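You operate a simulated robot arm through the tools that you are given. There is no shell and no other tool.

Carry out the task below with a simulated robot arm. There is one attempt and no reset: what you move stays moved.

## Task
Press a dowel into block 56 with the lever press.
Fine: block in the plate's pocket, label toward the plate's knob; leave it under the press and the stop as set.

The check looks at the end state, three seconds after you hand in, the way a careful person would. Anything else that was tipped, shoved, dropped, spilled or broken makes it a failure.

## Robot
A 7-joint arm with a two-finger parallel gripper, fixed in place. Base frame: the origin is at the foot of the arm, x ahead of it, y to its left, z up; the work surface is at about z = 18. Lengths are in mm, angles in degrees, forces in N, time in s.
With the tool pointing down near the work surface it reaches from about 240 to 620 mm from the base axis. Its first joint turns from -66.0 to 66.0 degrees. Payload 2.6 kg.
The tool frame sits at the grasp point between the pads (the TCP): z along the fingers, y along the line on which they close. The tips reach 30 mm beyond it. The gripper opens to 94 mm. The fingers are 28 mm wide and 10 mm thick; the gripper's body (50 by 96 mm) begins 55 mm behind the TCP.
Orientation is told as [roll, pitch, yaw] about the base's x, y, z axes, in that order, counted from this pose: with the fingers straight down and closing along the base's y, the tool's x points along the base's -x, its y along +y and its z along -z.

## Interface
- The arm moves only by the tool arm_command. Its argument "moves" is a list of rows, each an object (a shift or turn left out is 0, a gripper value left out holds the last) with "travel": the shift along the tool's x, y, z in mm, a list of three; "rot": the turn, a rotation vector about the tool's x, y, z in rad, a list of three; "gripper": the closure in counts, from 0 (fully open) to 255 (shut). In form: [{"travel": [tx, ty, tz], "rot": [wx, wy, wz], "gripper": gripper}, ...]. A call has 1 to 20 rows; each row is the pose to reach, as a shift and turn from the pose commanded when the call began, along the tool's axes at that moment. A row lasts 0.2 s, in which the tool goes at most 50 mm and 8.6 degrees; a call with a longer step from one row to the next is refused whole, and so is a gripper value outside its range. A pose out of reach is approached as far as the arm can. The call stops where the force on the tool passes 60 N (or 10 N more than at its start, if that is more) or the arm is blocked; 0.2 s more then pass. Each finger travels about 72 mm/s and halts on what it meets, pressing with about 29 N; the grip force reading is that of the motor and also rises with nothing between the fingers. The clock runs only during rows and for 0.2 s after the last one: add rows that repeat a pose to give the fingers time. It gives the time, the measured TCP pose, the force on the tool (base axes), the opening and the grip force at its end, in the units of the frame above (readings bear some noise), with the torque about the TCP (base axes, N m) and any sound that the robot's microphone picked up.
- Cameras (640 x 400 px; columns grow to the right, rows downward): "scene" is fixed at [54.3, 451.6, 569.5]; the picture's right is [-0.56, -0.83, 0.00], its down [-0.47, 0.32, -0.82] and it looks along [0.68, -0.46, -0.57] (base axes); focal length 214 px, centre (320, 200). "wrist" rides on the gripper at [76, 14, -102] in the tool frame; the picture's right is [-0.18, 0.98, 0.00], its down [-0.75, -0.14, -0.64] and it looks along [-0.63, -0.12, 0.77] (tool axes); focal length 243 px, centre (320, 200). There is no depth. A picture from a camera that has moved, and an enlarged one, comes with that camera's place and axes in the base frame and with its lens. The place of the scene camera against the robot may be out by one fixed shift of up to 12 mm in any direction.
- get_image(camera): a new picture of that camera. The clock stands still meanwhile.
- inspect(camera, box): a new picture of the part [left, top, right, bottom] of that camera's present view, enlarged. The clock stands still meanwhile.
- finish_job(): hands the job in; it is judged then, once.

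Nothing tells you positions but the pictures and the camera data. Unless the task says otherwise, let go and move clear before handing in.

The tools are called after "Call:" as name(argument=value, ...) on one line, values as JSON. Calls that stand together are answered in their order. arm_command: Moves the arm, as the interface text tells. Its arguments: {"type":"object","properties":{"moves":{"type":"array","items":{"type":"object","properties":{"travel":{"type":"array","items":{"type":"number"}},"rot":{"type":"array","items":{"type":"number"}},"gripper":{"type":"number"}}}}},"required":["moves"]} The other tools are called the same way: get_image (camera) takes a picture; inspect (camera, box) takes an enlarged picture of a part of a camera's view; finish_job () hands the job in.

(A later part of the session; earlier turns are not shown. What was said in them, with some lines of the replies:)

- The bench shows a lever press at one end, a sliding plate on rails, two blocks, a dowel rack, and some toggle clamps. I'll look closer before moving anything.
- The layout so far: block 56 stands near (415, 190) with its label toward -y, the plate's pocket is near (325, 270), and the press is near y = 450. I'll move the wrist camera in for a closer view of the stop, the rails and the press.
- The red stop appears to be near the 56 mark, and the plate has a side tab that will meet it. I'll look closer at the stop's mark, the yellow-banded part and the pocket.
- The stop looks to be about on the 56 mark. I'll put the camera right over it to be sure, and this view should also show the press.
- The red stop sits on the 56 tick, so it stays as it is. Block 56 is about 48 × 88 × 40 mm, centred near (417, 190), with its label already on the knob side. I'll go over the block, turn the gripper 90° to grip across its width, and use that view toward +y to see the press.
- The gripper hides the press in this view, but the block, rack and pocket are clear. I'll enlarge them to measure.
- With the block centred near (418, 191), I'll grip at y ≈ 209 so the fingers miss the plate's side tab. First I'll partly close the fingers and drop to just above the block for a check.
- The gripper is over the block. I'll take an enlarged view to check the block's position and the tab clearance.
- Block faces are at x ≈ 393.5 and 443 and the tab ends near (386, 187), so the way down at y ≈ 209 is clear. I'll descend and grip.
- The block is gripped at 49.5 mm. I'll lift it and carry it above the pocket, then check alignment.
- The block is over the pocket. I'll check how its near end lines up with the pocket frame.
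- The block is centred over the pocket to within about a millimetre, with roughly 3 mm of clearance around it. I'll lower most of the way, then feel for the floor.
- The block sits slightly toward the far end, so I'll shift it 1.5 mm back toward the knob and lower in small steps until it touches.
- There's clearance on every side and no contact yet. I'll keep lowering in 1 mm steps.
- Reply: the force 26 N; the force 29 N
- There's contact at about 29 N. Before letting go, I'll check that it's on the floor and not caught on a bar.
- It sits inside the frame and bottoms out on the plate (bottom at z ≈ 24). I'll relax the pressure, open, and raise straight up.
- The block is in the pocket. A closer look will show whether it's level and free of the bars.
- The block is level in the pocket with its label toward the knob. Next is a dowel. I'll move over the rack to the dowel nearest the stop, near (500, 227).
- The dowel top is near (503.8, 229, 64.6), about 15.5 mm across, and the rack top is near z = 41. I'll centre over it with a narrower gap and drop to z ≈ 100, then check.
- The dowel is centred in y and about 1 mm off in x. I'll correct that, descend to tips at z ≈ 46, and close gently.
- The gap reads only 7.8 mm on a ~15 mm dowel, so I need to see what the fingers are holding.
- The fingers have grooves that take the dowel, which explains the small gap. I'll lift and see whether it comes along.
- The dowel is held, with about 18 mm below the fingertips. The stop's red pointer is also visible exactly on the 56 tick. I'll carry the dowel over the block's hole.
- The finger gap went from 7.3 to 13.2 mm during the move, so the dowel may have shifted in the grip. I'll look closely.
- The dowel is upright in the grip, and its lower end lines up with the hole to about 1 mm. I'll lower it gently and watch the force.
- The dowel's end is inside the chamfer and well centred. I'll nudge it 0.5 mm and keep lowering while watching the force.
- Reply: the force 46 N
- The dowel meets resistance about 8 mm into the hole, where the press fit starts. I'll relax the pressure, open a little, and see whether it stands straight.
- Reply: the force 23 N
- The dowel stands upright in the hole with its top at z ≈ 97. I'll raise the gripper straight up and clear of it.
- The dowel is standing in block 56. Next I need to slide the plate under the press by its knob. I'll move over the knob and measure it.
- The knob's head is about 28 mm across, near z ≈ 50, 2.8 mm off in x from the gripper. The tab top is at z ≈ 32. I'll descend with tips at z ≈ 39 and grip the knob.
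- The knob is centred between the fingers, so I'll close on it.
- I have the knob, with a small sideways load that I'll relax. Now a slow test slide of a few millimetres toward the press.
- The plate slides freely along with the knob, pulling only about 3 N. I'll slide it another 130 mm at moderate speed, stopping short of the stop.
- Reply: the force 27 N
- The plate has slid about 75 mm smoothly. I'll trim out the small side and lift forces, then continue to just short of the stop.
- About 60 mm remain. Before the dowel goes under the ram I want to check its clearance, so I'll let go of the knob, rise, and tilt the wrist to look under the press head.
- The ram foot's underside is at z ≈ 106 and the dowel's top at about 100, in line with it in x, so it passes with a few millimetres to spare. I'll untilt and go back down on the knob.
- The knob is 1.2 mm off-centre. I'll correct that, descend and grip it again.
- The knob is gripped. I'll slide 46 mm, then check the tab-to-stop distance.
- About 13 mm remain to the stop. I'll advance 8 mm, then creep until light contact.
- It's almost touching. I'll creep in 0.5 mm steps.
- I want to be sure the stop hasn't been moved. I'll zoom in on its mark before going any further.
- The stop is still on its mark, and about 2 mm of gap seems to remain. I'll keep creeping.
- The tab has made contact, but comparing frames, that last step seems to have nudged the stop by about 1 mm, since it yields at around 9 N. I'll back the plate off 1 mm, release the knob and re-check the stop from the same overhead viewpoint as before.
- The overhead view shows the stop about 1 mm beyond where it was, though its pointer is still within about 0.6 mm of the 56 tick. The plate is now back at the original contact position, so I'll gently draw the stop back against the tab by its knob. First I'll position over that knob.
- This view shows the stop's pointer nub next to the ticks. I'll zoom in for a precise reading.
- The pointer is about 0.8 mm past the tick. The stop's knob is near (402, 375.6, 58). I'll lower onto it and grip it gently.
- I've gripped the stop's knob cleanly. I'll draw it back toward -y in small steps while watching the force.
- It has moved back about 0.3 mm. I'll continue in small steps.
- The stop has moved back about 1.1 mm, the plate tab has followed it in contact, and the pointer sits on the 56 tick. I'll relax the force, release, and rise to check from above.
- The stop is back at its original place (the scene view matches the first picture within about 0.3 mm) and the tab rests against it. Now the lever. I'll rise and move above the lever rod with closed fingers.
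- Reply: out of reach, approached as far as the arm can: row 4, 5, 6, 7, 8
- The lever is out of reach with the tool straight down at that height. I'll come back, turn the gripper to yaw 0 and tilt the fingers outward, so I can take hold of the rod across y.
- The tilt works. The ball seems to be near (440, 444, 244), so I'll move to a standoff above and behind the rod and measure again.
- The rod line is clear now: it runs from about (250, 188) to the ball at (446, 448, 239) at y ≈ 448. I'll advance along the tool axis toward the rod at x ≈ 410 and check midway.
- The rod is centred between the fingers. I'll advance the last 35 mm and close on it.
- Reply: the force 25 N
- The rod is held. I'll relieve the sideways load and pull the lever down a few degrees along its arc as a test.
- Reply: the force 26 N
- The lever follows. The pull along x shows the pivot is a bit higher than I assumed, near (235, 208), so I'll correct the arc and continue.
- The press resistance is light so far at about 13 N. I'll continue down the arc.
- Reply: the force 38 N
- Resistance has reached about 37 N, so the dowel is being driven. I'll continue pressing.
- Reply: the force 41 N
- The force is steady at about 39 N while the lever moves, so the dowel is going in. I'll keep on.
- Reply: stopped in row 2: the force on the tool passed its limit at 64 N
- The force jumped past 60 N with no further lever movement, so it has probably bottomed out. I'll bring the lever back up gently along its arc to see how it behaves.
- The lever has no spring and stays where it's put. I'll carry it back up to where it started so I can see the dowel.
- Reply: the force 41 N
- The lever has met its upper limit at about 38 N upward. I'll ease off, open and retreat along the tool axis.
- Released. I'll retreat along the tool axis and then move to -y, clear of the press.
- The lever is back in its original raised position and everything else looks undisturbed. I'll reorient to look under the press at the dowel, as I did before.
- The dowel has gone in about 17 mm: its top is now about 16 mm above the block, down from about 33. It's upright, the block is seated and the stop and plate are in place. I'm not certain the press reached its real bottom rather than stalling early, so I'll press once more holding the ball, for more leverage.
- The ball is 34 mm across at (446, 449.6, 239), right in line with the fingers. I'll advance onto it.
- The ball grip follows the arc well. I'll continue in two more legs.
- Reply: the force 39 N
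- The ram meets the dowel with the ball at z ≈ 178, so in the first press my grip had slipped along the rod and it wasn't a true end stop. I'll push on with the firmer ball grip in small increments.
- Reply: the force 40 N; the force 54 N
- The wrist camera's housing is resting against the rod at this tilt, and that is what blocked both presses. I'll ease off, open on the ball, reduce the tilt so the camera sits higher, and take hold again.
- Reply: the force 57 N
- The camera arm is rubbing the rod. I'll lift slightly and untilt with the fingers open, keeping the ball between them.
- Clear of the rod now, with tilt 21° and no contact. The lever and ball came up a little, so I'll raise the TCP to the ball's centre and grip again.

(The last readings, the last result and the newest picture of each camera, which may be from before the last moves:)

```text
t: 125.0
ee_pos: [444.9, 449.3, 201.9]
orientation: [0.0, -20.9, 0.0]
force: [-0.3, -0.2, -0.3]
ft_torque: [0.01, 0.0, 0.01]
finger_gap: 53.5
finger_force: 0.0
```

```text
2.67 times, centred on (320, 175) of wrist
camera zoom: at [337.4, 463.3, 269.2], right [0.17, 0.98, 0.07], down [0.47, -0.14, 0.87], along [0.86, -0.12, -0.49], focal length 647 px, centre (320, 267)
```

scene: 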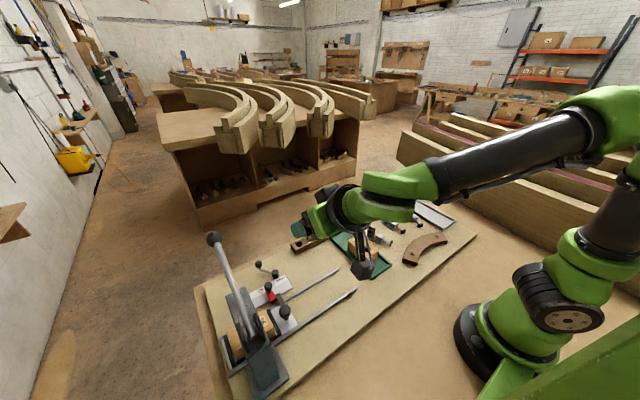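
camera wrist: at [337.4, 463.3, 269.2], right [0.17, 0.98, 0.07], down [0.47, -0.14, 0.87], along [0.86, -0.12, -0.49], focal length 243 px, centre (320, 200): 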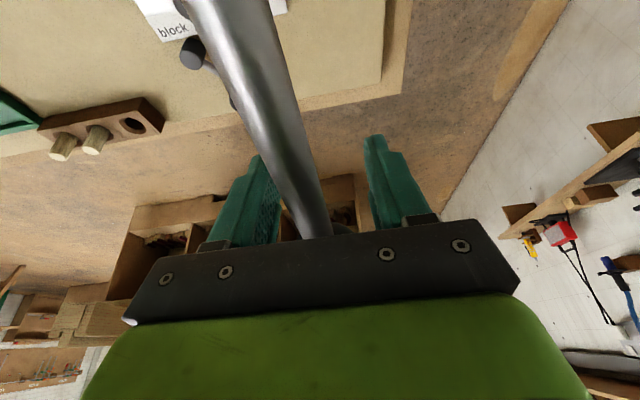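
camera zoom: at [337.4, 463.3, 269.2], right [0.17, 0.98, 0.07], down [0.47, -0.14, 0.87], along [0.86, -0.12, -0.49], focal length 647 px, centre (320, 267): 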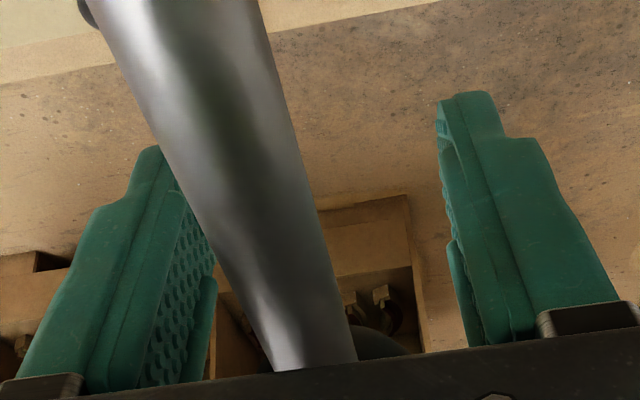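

The lever returns by itself (it has a light return spring) and the ball is back near the top. The cleanest fix is to turn the gripper 180°, so the camera sits outboard away from the rod. I'll retreat and reorient.

Call:
arm_command(moves=[{"travel": [9, 0, -17]}, {"travel": [18, 0, -34]}, {"travel": [28.4, 0, -51.6]}, {"travel": [31, 0, -80]}, {"travel": [35, 0, -118.4]}, {"travel": [35, -40, -118.4]}, {"travel": [35, -80, -118.4]}, {"travel": [35, -120, -118.4]}, {"travel": [35, -160, -118.4]}, {"travel": [35, -175, -118.4]}, {"travel": [35, -175, -118.4]}])

Call:
get_image(camera="scene")

```text
t: 127.4
ee_pos: [370.3, 276.0, 298.3]
orientation: [0.0, -21.0, 0.0]
force: [0.4, 0.2, -0.3]
ft_torque: [0.0, 0.03, 0.0]
finger_gap: 53.5
finger_force: 0.0
```

```text
taken
```

scene: 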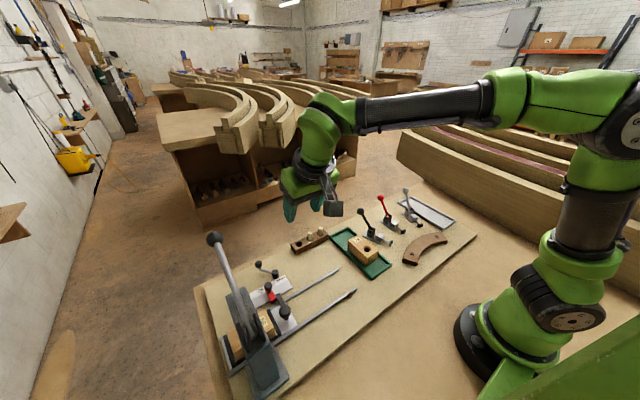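

Call:
arm_command(moves=[{"travel": [8, 0, 0], "rot": [0, 0.12, 0]}, {"travel": [16, 0, 0], "rot": [0, 0.24, 0]}, {"travel": [24, 0, 0], "rot": [0, 0.366, 0]}, {"travel": [24, 0, 0], "rot": [0, 0.366, 0]}])

Call:
arm_command(moves=[{"travel": [0, 0, 0], "rot": [0, 0, -0.1428]}, {"travel": [0, 0, 0], "rot": [0, 0, -0.2856]}, {"travel": [0, 0, 0], "rot": [0, 0, -0.4284]}, {"travel": [0, 0, 0], "rot": [0, 0, -0.5712]}, {"travel": [0, 0, 0], "rot": [0, 0, -0.714]}, {"travel": [0, 0, 0], "rot": [0, 0, -0.8568]}, {"travel": [0, 0, 0], "rot": [0, 0, -0.9996]}, {"travel": [0, 0, 0], "rot": [0, 0, -1.1424]}, {"travel": [0, 0, 0], "rot": [0, 0, -1.2852]}, {"travel": [0, 0, 0], "rot": [0, 0, -1.428]}, {"travel": [0, 0, 0], "rot": [0, 0, -1.5708]}, {"travel": [0, 0, 0], "rot": [0, 0, -1.5708]}])

Call:
arm_command(moves=[{"travel": [0, 0, 0], "rot": [0, 0, -0.1428]}, {"travel": [0, 0, 0], "rot": [0, 0, -0.2856]}, {"travel": [0, 0, 0], "rot": [0, 0, -0.4284]}, {"travel": [0, 0, 0], "rot": [0, 0, -0.5712]}, {"travel": [0, 0, 0], "rot": [0, 0, -0.714]}, {"travel": [0, 0, 0], "rot": [0, 0, -0.8568]}, {"travel": [0, 0, 0], "rot": [0, 0, -0.9996]}, {"travel": [0, 0, 0], "rot": [0, 0, -1.1424]}, {"travel": [0, 0, 0], "rot": [0, 0, -1.2852]}, {"travel": [0, 0, 0], "rot": [0, 0, -1.428]}, {"travel": [0, 0, 0], "rot": [0, 0, -1.5708]}, {"travel": [0, 0, 0], "rot": [0, 0, -1.5708]}])

Call:
get_image(camera="scene")

```text
t: 128.4
ee_pos: [348.0, 274.7, 290.3]
orientation: [0.0, 0.1, -0.1]
force: [0.3, 0.9, 0.3]
ft_torque: [0.03, 0.01, 0.01]
finger_gap: 53.4
finger_force: 0.1
```

```text
t: 131.0
ee_pos: [348.4, 273.0, 291.0]
orientation: [0.0, 0.0, 90.0]
force: [0.1, 0.2, 0.0]
ft_torque: [0.0, 0.02, 0.02]
finger_gap: 53.4
finger_force: 0.1
```

```text
t: 133.6
ee_pos: [348.2, 272.8, 291.0]
orientation: [0.0, 0.0, -179.9]
force: [0.5, 0.5, 0.1]
ft_torque: [-0.01, 0.03, 0.01]
finger_gap: 53.3
finger_force: 0.0
```

```text
taken
```

scene: 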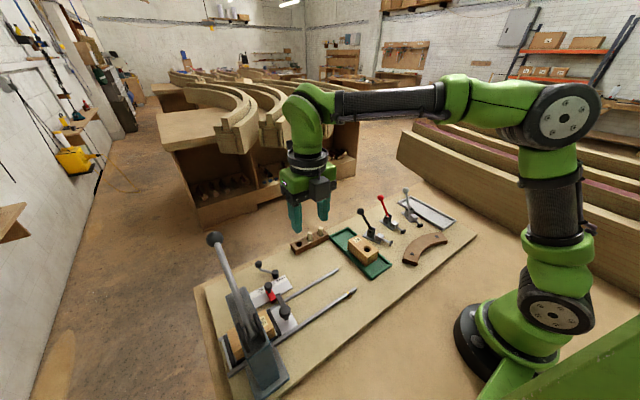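

Yaw 180° works. Now I'll tilt the fingers outward and move to the standoff above the ball.

Call:
arm_command(moves=[{"travel": [0, 0, 0], "rot": [0, 0.14, 0], "gripper": 75}, {"travel": [0, 0, 0], "rot": [0, 0.28, 0], "gripper": 75}, {"travel": [0, 0, 0], "rot": [0, 0.42, 0], "gripper": 75}, {"travel": [0, 0, 0], "rot": [0, 0.56, 0], "gripper": 75}, {"travel": [0, 0, 0], "rot": [0, 0.698, 0], "gripper": 75}, {"travel": [0, 0, 0], "rot": [0, 0.698, 0], "gripper": 75}])

Call:
arm_command(moves=[{"travel": [8, -40, 5]}, {"travel": [16, -80, 9]}, {"travel": [25, -120, 14]}, {"travel": [35, -155, 19]}, {"travel": [41.3, -176.6, 22.9]}, {"travel": [41.3, -176.6, 22.9]}])

Call:
get_image(camera="wrist")

Call:
get_image(camera="scene")

```text
t: 135.0
ee_pos: [347.1, 274.4, 290.3]
orientation: [0.0, 40.1, 180.0]
force: [-0.4, -0.2, 0.2]
ft_torque: [0.02, 0.0, 0.0]
finger_gap: 66.5
finger_force: 0.0
```

```text
t: 136.4
ee_pos: [392.8, 451.1, 298.2]
orientation: [0.0, 40.0, 180.0]
force: [-0.3, 0.2, -0.5]
ft_torque: [-0.02, 0.03, 0.01]
finger_gap: 66.3
finger_force: 0.0
```

```text
taken
camera wrist: at [385.7, 436.3, 426.4], right [-0.14, -0.98, -0.12], down [-0.99, 0.14, 0.01], along [0.01, 0.12, -0.99], focal length 243 px, centre (320, 200)
```

wrist: 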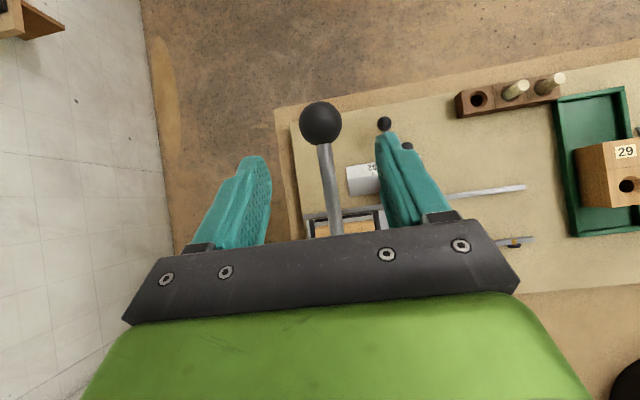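

```text
taken
```

scene: 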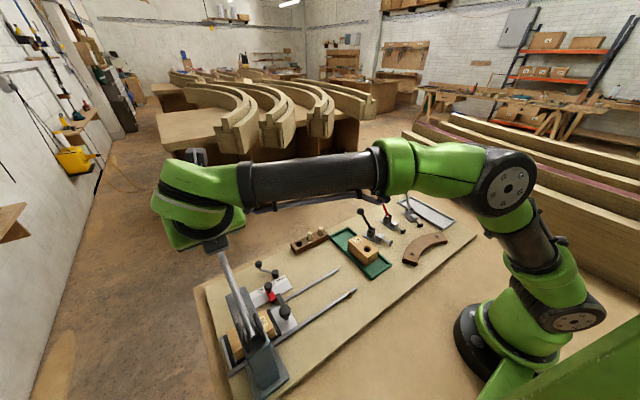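

The camera now looks straight down with the ball at (446.8, 450.6), centred between the fingers and the camera away from the rod. I'll advance onto the ball and grip.

Call:
arm_command(moves=[{"travel": [0, 0, 25]}, {"travel": [0, 0, 50]}, {"travel": [1, 0, 70]}, {"travel": [1, 0, 79]}, {"travel": [1, 0, 79]}, {"travel": [1, 0, 79], "gripper": 130}, {"travel": [1, 0, 79], "gripper": 155}, {"travel": [1, 0, 79], "gripper": 255}, {"travel": [1, 0, 79], "gripper": 255}])

Call:
get_image(camera="wrist")

```text
t: 138.4
ee_pos: [445.7, 449.6, 240.0]
orientation: [-0.1, 40.0, -179.9]
force: [7.1, 15.8, -2.6]
ft_torque: [0.04, -0.12, -0.01]
finger_gap: 33.3
finger_force: 45.4
```

```text
taken
camera wrist: at [437.7, 435.3, 367.3], right [-0.14, -0.98, -0.12], down [-0.99, 0.14, 0.01], along [0.01, 0.12, -0.99], focal length 243 px, centre (320, 200)
```

wrist: 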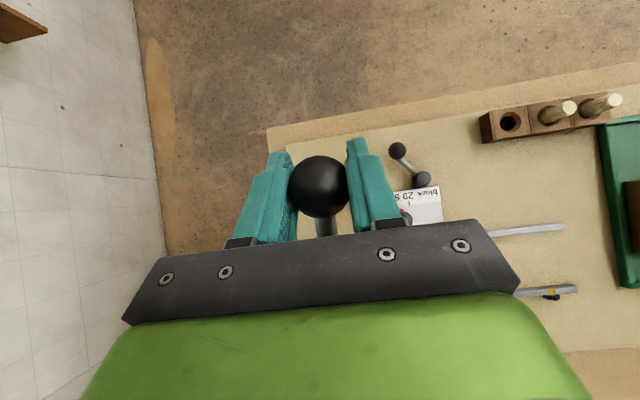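

The ball is gripped. I'll pull down along the arc in legs, watching the force.

Call:
arm_command(moves=[{"travel": [-3.4, -0.8, 4.8], "rot": [0, -0.014, 0]}, {"travel": [-6.8, -0.8, 9.6], "rot": [0, -0.028, 0]}, {"travel": [-10.3, -0.8, 14.5], "rot": [0, -0.042, 0]}, {"travel": [-13.7, -0.8, 19.3], "rot": [0, -0.055, 0]}, {"travel": [-13.7, -0.8, 19.3], "rot": [0, -0.055, 0]}])

Call:
arm_command(moves=[{"travel": [-3.4, 0, 4.4], "rot": [0, -0.013, 0]}, {"travel": [-6.8, 0, 8.8], "rot": [0, -0.026, 0]}, {"travel": [-10.3, 0, 13.2], "rot": [0, -0.039, 0]}, {"travel": [-13.7, 0, 17.6], "rot": [0, -0.052, 0]}, {"travel": [-13.7, 0, 17.6], "rot": [0, -0.052, 0]}])

Call:
arm_command(moves=[{"travel": [-3.6, 0, 4.2], "rot": [0, -0.013, 0]}, {"travel": [-7.3, 0, 8.4], "rot": [0, -0.026, 0]}, {"travel": [-11, 0, 12.6], "rot": [0, -0.039, 0]}, {"travel": [-14.6, 0, 16.8], "rot": [0, -0.052, 0]}, {"travel": [-14.6, 0, 16.8], "rot": [0, -0.052, 0]}])

Call:
get_image(camera="wrist")

Call:
inspect(camera="scene", box=[160, 200, 320, 380])

```text
t: 139.6
ee_pos: [446.0, 450.8, 216.7]
orientation: [0.2, 36.8, 179.8]
force: [-10.4, -9.9, 5.8]
ft_torque: [0.1, 1.18, -0.11]
finger_gap: 32.8
finger_force: 45.1
```

```text
t: 140.8
ee_pos: [447.6, 450.3, 192.9]
orientation: [0.1, 33.6, 179.7]
force: [-18.6, -23.4, 7.4]
ft_torque: [0.08, 0.81, -0.09]
finger_gap: 33.2
finger_force: 44.7
```

```text
t: 142.0
ee_pos: [447.0, 450.7, 177.3]
orientation: [-0.3, 31.3, 179.5]
force: [-15.9, -27.4, 34.1]
ft_torque: [-0.2, 0.3, -0.04]
finger_gap: 33.1
finger_force: 44.6
```

```text
taken
camera wrist: at [458.1, 434.9, 304.4], right [-0.16, -0.98, -0.1], down [-0.98, 0.15, 0.16], along [-0.14, 0.12, -0.98], focal length 243 px, centre (320, 200)
```

wrist: 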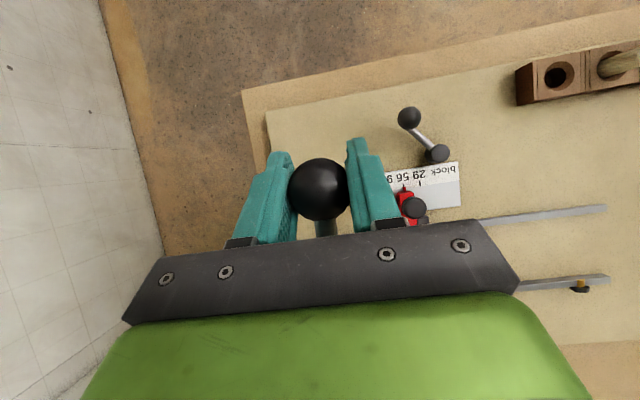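

```text
2.22 times, centred on (240, 290) of scene
camera zoom: at [54.1, 451.4, 569.8], right [-0.56, -0.83, 0.0], down [-0.47, 0.32, -0.82], along [0.68, -0.46, -0.57], focal length 477 px, centre (498, 0)
```

zoom: 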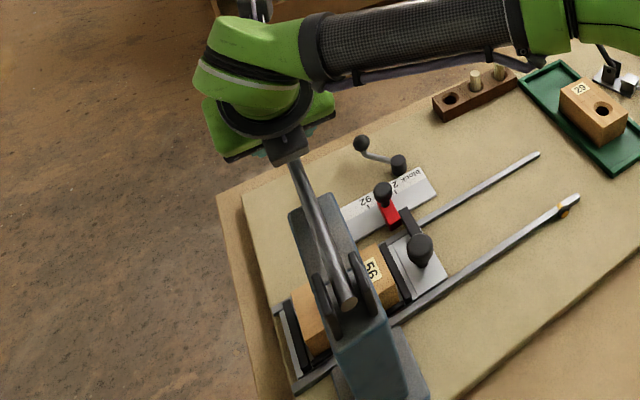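

With no camera interference, the resistance starts at the same place, with the ram on the dowel. I'll relieve the side loads and increase the push in small steps.

Call:
arm_command(moves=[{"travel": [-2, 1.2, 1]}, {"travel": [-3.5, 1.2, 2.5]}, {"travel": [-4.8, 1.2, 4.1]}, {"travel": [-4.8, 1.2, 4.1]}])

Call:
arm_command(moves=[{"travel": [-0.8, 0.3, 1.3]}, {"travel": [-1.6, 0.3, 2.6]}, {"travel": [-1.6, 0.3, 2.6]}])

```text
t: 143.0
ee_pos: [446.3, 449.8, 173.9]
orientation: [-0.7, 31.9, 179.5]
force: [12.3, -7.9, 36.3]
ft_torque: [-0.02, 0.21, 0.12]
finger_gap: 33.0
finger_force: 45.5
```

```text
t: 143.8
ee_pos: [446.1, 449.3, 172.3]
orientation: [-0.8, 31.9, 179.5]
force: [9.7, -9.3, 38.4]
ft_torque: [0.02, 0.23, -0.03]
finger_gap: 32.8
finger_force: 44.9
```

Call:
get_image(camera="wrist")

Call:
arm_command(moves=[{"travel": [-1.3, 0, 2]}, {"travel": [-2.6, 0, 4.2]}, {"travel": [-2.6, 0, 4.2]}])

Call:
get_image(camera="wrist")

Call:
inspect(camera="scene", box=[210, 260, 290, 350])

```text
taken
camera wrist: at [456.1, 434.1, 300.2], right [-0.16, -0.98, -0.11], down [-0.98, 0.14, 0.15], along [-0.13, 0.13, -0.98], focal length 243 px, centre (320, 200)
```

wrist: 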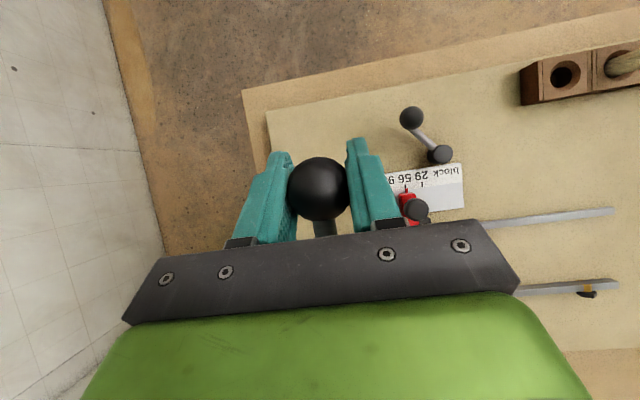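

```text
t: 144.6
ee_pos: [446.5, 449.3, 170.0]
orientation: [-0.8, 32.0, 179.4]
force: [-0.8, -17.2, 47.5]
ft_torque: [0.01, 0.0, -0.13]
finger_gap: 33.3
finger_force: 44.9
```

```text
taken
camera wrist: at [456.3, 433.9, 297.0], right [-0.16, -0.98, -0.11], down [-0.98, 0.14, 0.15], along [-0.13, 0.13, -0.98], focal length 243 px, centre (320, 200)
```

wrist: 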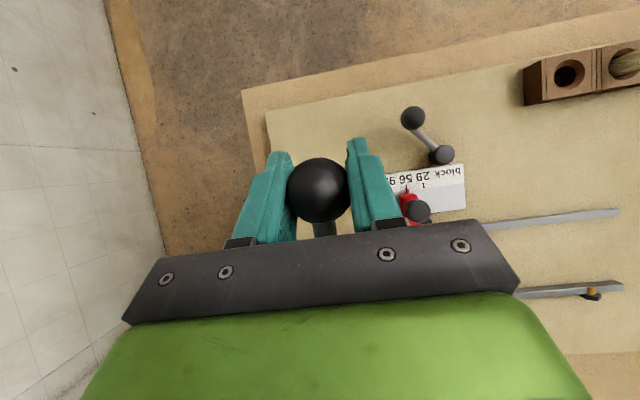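

```text
4.44 times, centred on (250, 305) of scene
camera zoom: at [54.0, 451.3, 569.8], right [-0.56, -0.83, 0.0], down [-0.47, 0.32, -0.82], along [0.68, -0.46, -0.57], focal length 953 px, centre (631, -267)
```

zoom: 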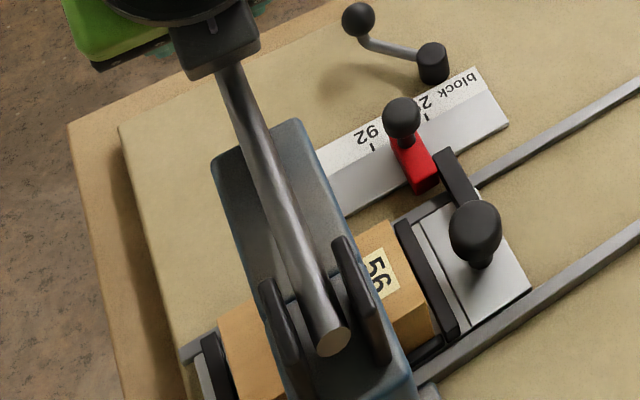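

The ball only creeps in the grip while the rod lies down against the head's top, so this looks like the real end of stroke. One last firm push near the limit, then I'll back off.

Call:
arm_command(moves=[{"travel": [-0.8, 0.6, 1.2]}, {"travel": [-1.5, 0.8, 2.4]}, {"travel": [-1.5, 0.8, 2.4]}, {"travel": [-1.5, 0.8, 2.4]}])

Call:
inspect(camera="scene", box=[210, 260, 290, 350])

Call:
get_image(camera="wrist")

```text
t: 145.6
ee_pos: [446.5, 450.0, 168.2]
orientation: [-1.1, 32.1, 179.5]
force: [6.2, -6.0, 46.9]
ft_torque: [0.01, 0.1, 0.12]
finger_gap: 33.5
finger_force: 44.7
```

```text
4.44 times, centred on (250, 305) of scene
camera zoom: at [54.0, 451.3, 569.8], right [-0.56, -0.83, 0.0], down [-0.47, 0.32, -0.82], along [0.68, -0.46, -0.57], focal length 953 px, centre (631, -267)
```

zoom: 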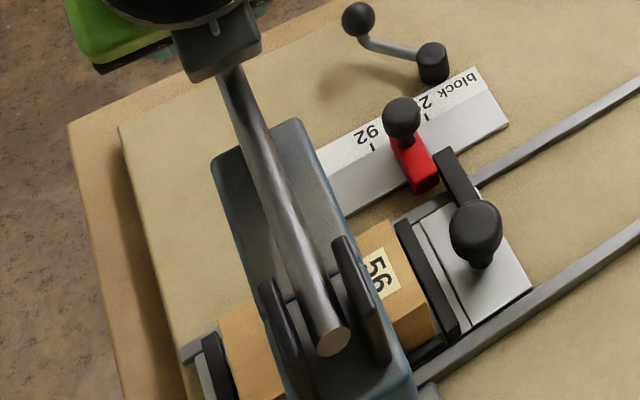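

```text
taken
camera wrist: at [456.2, 433.6, 295.1], right [-0.15, -0.98, -0.11], down [-0.98, 0.14, 0.14], along [-0.13, 0.13, -0.98], focal length 243 px, centre (320, 200)
```

wrist: 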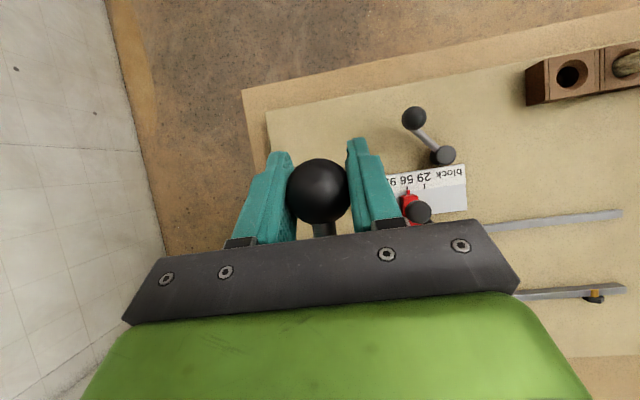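

The rod did not move at all between those two pushes, so it's a hard end of stroke and the press is complete. I'll let the lever back up along its arc and release it near the top.

Call:
arm_command(moves=[{"travel": [3.5, 0, -5.2], "rot": [0, 0.012, 0]}, {"travel": [7, 0, -10.4], "rot": [0, 0.025, 0]}, {"travel": [10.6, 0, -15.5], "rot": [0, 0.038, 0]}, {"travel": [14.1, 0, -20.7], "rot": [0, 0.05, 0]}, {"travel": [14.1, 0, -20.7], "rot": [0, 0.05, 0]}])

Call:
arm_command(moves=[{"travel": [3.2, 0, -4.5], "rot": [0, 0.012, 0]}, {"travel": [6.3, 0, -9], "rot": [0, 0.025, 0]}, {"travel": [9.5, 0, -13.5], "rot": [0, 0.038, 0]}, {"travel": [12.6, 0, -18], "rot": [0, 0.05, 0]}, {"travel": [12.6, 0, -18], "rot": [0, 0.05, 0]}])

Call:
arm_command(moves=[{"travel": [2.5, 0, -3.5], "rot": [0, 0.01, 0]}, {"travel": [5, 0, -7], "rot": [0, 0.02, 0]}, {"travel": [7.5, 0, -10], "rot": [0, 0.02, 0]}, {"travel": [7.5, 0, -10], "rot": [0, 0.02, 0]}])

Call:
inspect(camera="scene", box=[190, 220, 310, 400])

```text
t: 146.5
ee_pos: [446.8, 450.8, 174.9]
orientation: [-0.1, 33.8, -179.5]
force: [0.1, 1.2, 0.6]
ft_torque: [-0.13, -0.7, -0.22]
finger_gap: 33.6
finger_force: 45.1
stopped in row 4: the force on the tool passed its limit at 63 N (the readings are from after the stop); the commanded pose is now the measured one
```

```text
t: 147.7
ee_pos: [449.6, 450.1, 197.2]
orientation: [-0.2, 36.8, -179.5]
force: [21.5, 14.5, -3.2]
ft_torque: [-0.21, -0.7, -0.07]
finger_gap: 33.2
finger_force: 45.8
```

```text
t: 148.7
ee_pos: [449.3, 449.8, 209.7]
orientation: [-0.3, 38.1, -179.4]
force: [29.0, 16.7, -2.6]
ft_torque: [-0.15, -0.69, -0.07]
finger_gap: 33.2
finger_force: 44.6
```

```text
2.22 times, centred on (250, 310) of scene
camera zoom: at [54.3, 451.6, 569.5], right [-0.56, -0.83, 0.0], down [-0.47, 0.32, -0.82], along [0.68, -0.46, -0.57], focal length 477 px, centre (476, -44)
```

zoom: 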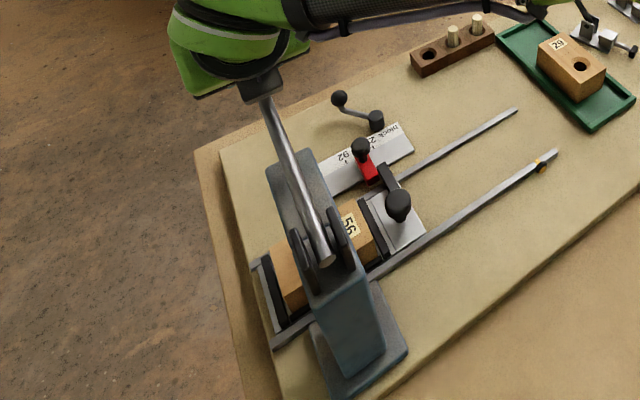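

Call:
arm_command(moves=[{"travel": [-2.4, 0, -1.9]}, {"travel": [1, 0, -6]}, {"travel": [5, 0, -11]}, {"travel": [9, 0, -16.5]}, {"travel": [9, 0, -16.5]}])

Call:
arm_command(moves=[{"travel": [0, 0, 0], "gripper": 150}, {"travel": [0, 0, 0], "gripper": 110}, {"travel": [0, 0, 0], "gripper": 75}, {"travel": [0, 0, 0], "gripper": 75}])

Call:
get_image(camera="wrist")

Call:
inspect(camera="scene", box=[190, 220, 310, 400])

```text
t: 149.9
ee_pos: [446.1, 449.7, 228.7]
orientation: [-0.2, 38.2, -179.3]
force: [30.3, 15.2, 0.1]
ft_torque: [-0.15, -0.65, 0.0]
finger_gap: 33.6
finger_force: 45.2
```

```text
t: 150.9
ee_pos: [445.9, 449.0, 227.0]
orientation: [-0.3, 37.7, -179.6]
force: [-0.2, -0.3, 0.0]
ft_torque: [0.01, 0.01, 0.0]
finger_gap: 66.5
finger_force: 0.1
```

```text
taken
camera wrist: at [442.8, 434.3, 354.9], right [-0.14, -0.98, -0.12], down [-0.99, 0.13, 0.05], along [-0.03, 0.12, -0.99], focal length 243 px, centre (320, 200)
```

wrist: 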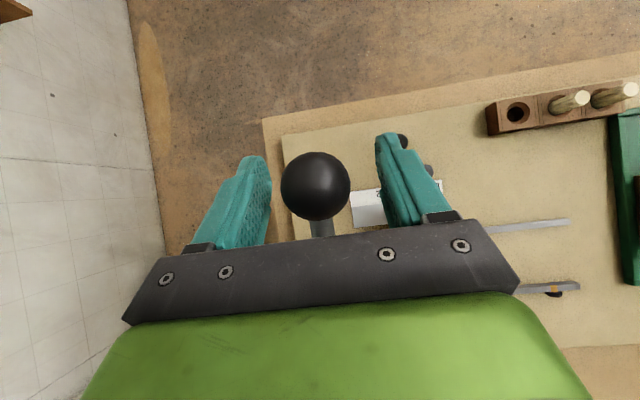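

```text
2.22 times, centred on (250, 310) of scene
camera zoom: at [54.3, 451.6, 569.5], right [-0.56, -0.83, 0.0], down [-0.47, 0.32, -0.82], along [0.68, -0.46, -0.57], focal length 477 px, centre (476, -44)
```

zoom: 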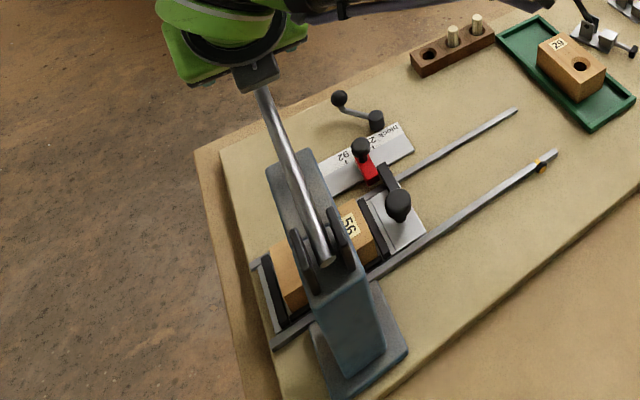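

Released. I'll retreat along the tool axis and off to -y, then untilt and go back to the front view to check the dowel.

Call:
arm_command(moves=[{"travel": [0, 0, -22]}, {"travel": [0, 0, -45]}, {"travel": [0, 0, -68]}, {"travel": [0, 0, -85]}, {"travel": [0, 40, -85]}, {"travel": [0, 80, -85]}, {"travel": [0, 120, -85]}, {"travel": [0, 160, -85]}, {"travel": [0, 172, -85]}, {"travel": [0, 172, -85]}])

Call:
arm_command(moves=[{"travel": [-6, 0, 0], "rot": [0, -0.13, 0]}, {"travel": [-12, 0, 0], "rot": [0, -0.26, 0]}, {"travel": [-18, 0, 0], "rot": [0, -0.39, 0]}, {"travel": [-24, 0, 0], "rot": [0, -0.52, 0]}, {"travel": [-30, 0, 0], "rot": [0, -0.658, 0]}, {"travel": [-30, 0, 0], "rot": [0, -0.658, 0]}])

Call:
arm_command(moves=[{"travel": [0, 0, 0], "rot": [0, 0, 0.1428]}, {"travel": [0, 0, 0], "rot": [0, 0, 0.2856]}, {"travel": [0, 0, 0], "rot": [0, 0, 0.4284]}, {"travel": [0, 0, 0], "rot": [0, 0, 0.5712]}, {"travel": [0, 0, 0], "rot": [0, 0, 0.714]}, {"travel": [0, 0, 0], "rot": [0, 0, 0.8568]}, {"travel": [0, 0, 0], "rot": [0, 0, 0.9996]}, {"travel": [0, 0, 0], "rot": [0, 0, 1.1424]}, {"travel": [0, 0, 0], "rot": [0, 0, 1.2852]}, {"travel": [0, 0, 0], "rot": [0, 0, 1.428]}, {"travel": [0, 0, 0], "rot": [0, 0, 1.5708]}, {"travel": [0, 0, 0], "rot": [0, 0, 1.5708]}])

Call:
get_image(camera="scene")

```text
t: 153.1
ee_pos: [394.5, 275.5, 295.2]
orientation: [-0.2, 37.7, -179.6]
force: [0.6, 0.6, 0.0]
ft_torque: [-0.01, 0.04, 0.0]
finger_gap: 66.2
finger_force: 0.0
```

```text
t: 154.5
ee_pos: [371.1, 276.8, 275.5]
orientation: [-0.2, -0.2, -179.4]
force: [-0.4, 0.2, 0.8]
ft_torque: [0.03, -0.02, 0.02]
finger_gap: 66.5
finger_force: 0.0
```

```text
t: 157.1
ee_pos: [371.3, 276.7, 274.9]
orientation: [0.0, -0.2, 90.4]
force: [-0.7, 0.5, -1.1]
ft_torque: [0.01, 0.0, -0.01]
finger_gap: 66.6
finger_force: 0.0
```

```text
taken
```

scene: 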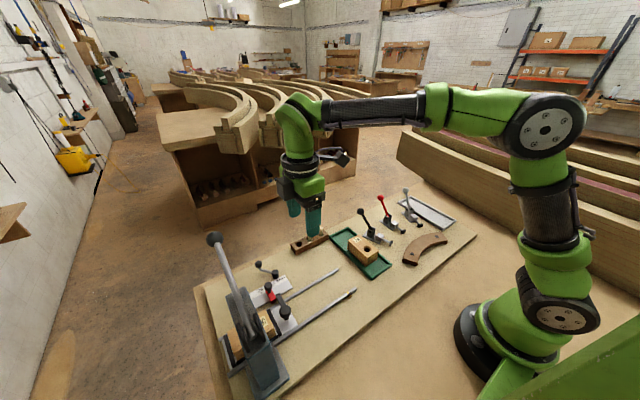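

Call:
arm_command(moves=[{"travel": [0, 13, 25]}, {"travel": [0, 27, 50]}, {"travel": [0, 40, 75]}, {"travel": [0, 53, 98]}, {"travel": [0, 53, 98], "rot": [0, -0.13, 0]}, {"travel": [0, 53, 98], "rot": [0, -0.26, 0]}, {"travel": [0, 53, 98], "rot": [0, -0.39, 0]}, {"travel": [0, 53, 98], "rot": [0, -0.525, 0]}, {"travel": [0, 53, 98], "rot": [0, -0.525, 0]}])

Call:
inspect(camera="wrist", box=[310, 135, 350, 175])

Call:
inspect(camera="wrist", box=[220, 40, 400, 220])

Call:
inspect(camera="scene", box=[255, 275, 295, 315])

```text
t: 159.1
ee_pos: [319.0, 276.6, 179.2]
orientation: [-0.1, -30.4, 90.7]
force: [0.4, 0.3, 0.2]
ft_torque: [0.0, 0.02, 0.01]
finger_gap: 66.4
finger_force: 0.0
```

```text
10.00 times, centred on (330, 155) of wrist
camera zoom: at [304.9, 158.7, 228.2], right [-0.98, 0.15, 0.09], down [0.14, 0.33, 0.93], along [0.11, 0.93, -0.34], focal length 2426 px, centre (220, 650)
```

zoom: 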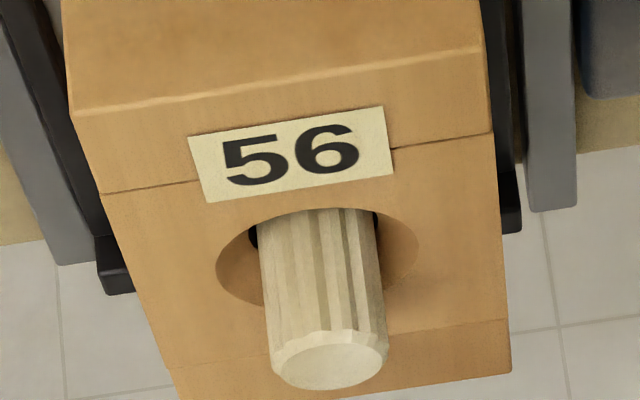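

```text
2.22 times, centred on (310, 130) of wrist
camera zoom: at [304.9, 158.7, 228.2], right [-0.98, 0.15, 0.09], down [0.14, 0.33, 0.93], along [0.11, 0.93, -0.34], focal length 539 px, centre (342, 356)
```

zoom: 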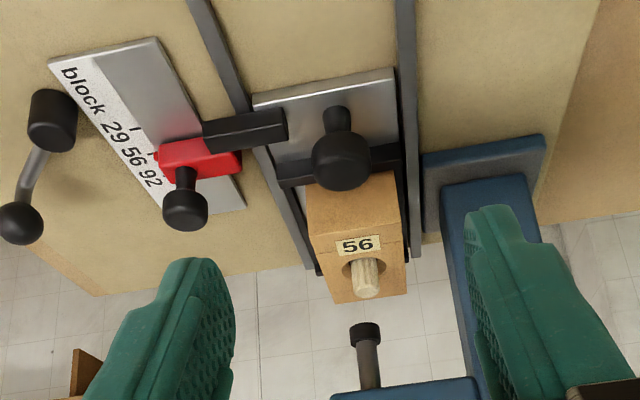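

```text
10.00 times, centred on (275, 295) of scene
camera zoom: at [54.3, 451.6, 569.5], right [-0.56, -0.83, 0.0], down [-0.47, 0.32, -0.82], along [0.68, -0.46, -0.57], focal length 2145 px, centre (770, -750)
```

zoom: 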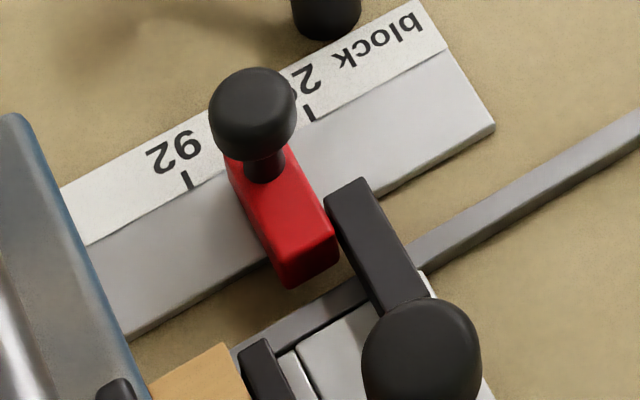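

The dowel height is unchanged from the first press, so it's fully pressed, upright and centred. The ram is up, the stop is on 56, and block 56's label faces the knob. One last close look at the tab against the stop.

Call:
inspect(camera="wrist", box=[255, 70, 315, 125])

Call:
get_image(camera="scene")

Call:
inspect(camera="scene", box=[270, 285, 300, 310])

```text
7.27 times, centred on (285, 98) of wrist
camera zoom: at [304.9, 158.7, 228.2], right [-0.98, 0.15, 0.09], down [0.14, 0.33, 0.93], along [0.11, 0.93, -0.34], focal length 1764 px, centre (574, 946)
```

zoom: 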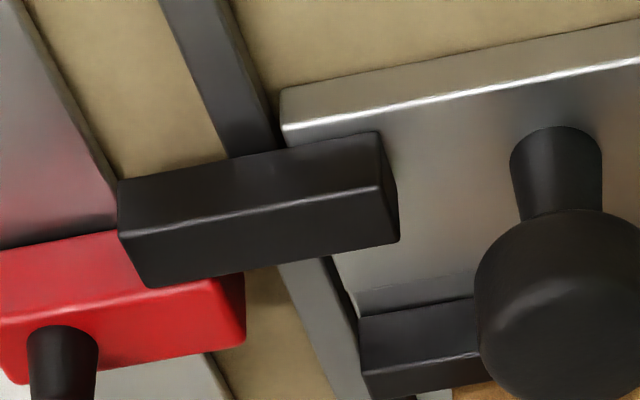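

```text
taken
```

scene: 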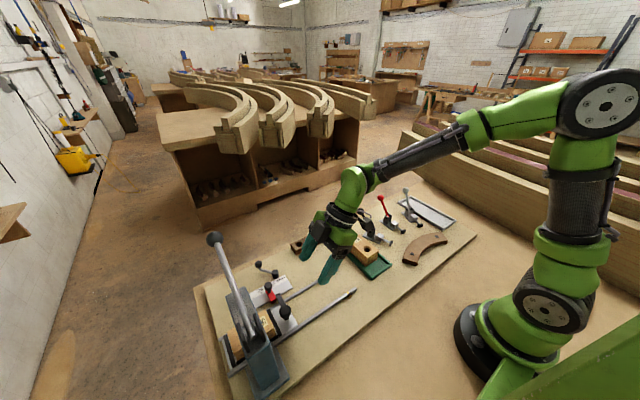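

```text
16.00 times, centred on (285, 298) of scene
camera zoom: at [54.3, 451.6, 569.5], right [-0.56, -0.83, 0.0], down [-0.47, 0.32, -0.82], along [0.68, -0.46, -0.57], focal length 3432 px, centre (880, -1360)
```

zoom: 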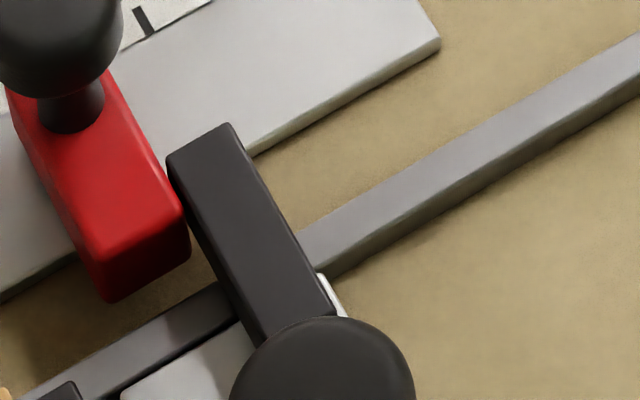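

The tab is against the stop with no visible gap. Nothing else has moved apart from the dowel taken from the rack, and the gripper is open and clear. Handing in.

Call:
finish_job()

```text
The job is handed in.
```

I've handed the job in: a dowel is pressed into block 56, and the block is in the plate's pocket under the press with its label toward the knob.

- **Dowel:** it stands upright in the hole with about 16 mm above the block's top face, compared with about 33 mm before pressing. I pressed a second and third time with a firmer hold on the lever. The dowel went no deeper, so I take that as the press's full stroke.
- **Stop:** while sliding the plate in, I nudged the stop about 1 mm past its mark. I drew it back by its knob, and it now matches its original position to within about 0.3 mm, on the 56 tick. The plate's tab rests against it.
- **Lever:** during the second press the wrist camera's housing rubbed against the lever rod. I backed off and turned the gripper around before pressing again. The lever is back at the top of its travel.
- **Rest of the bench:** one dowel is gone from the rack. Block 29, the clamps and the crank look undisturbed in the last pictures, and the gripper is open and clear.
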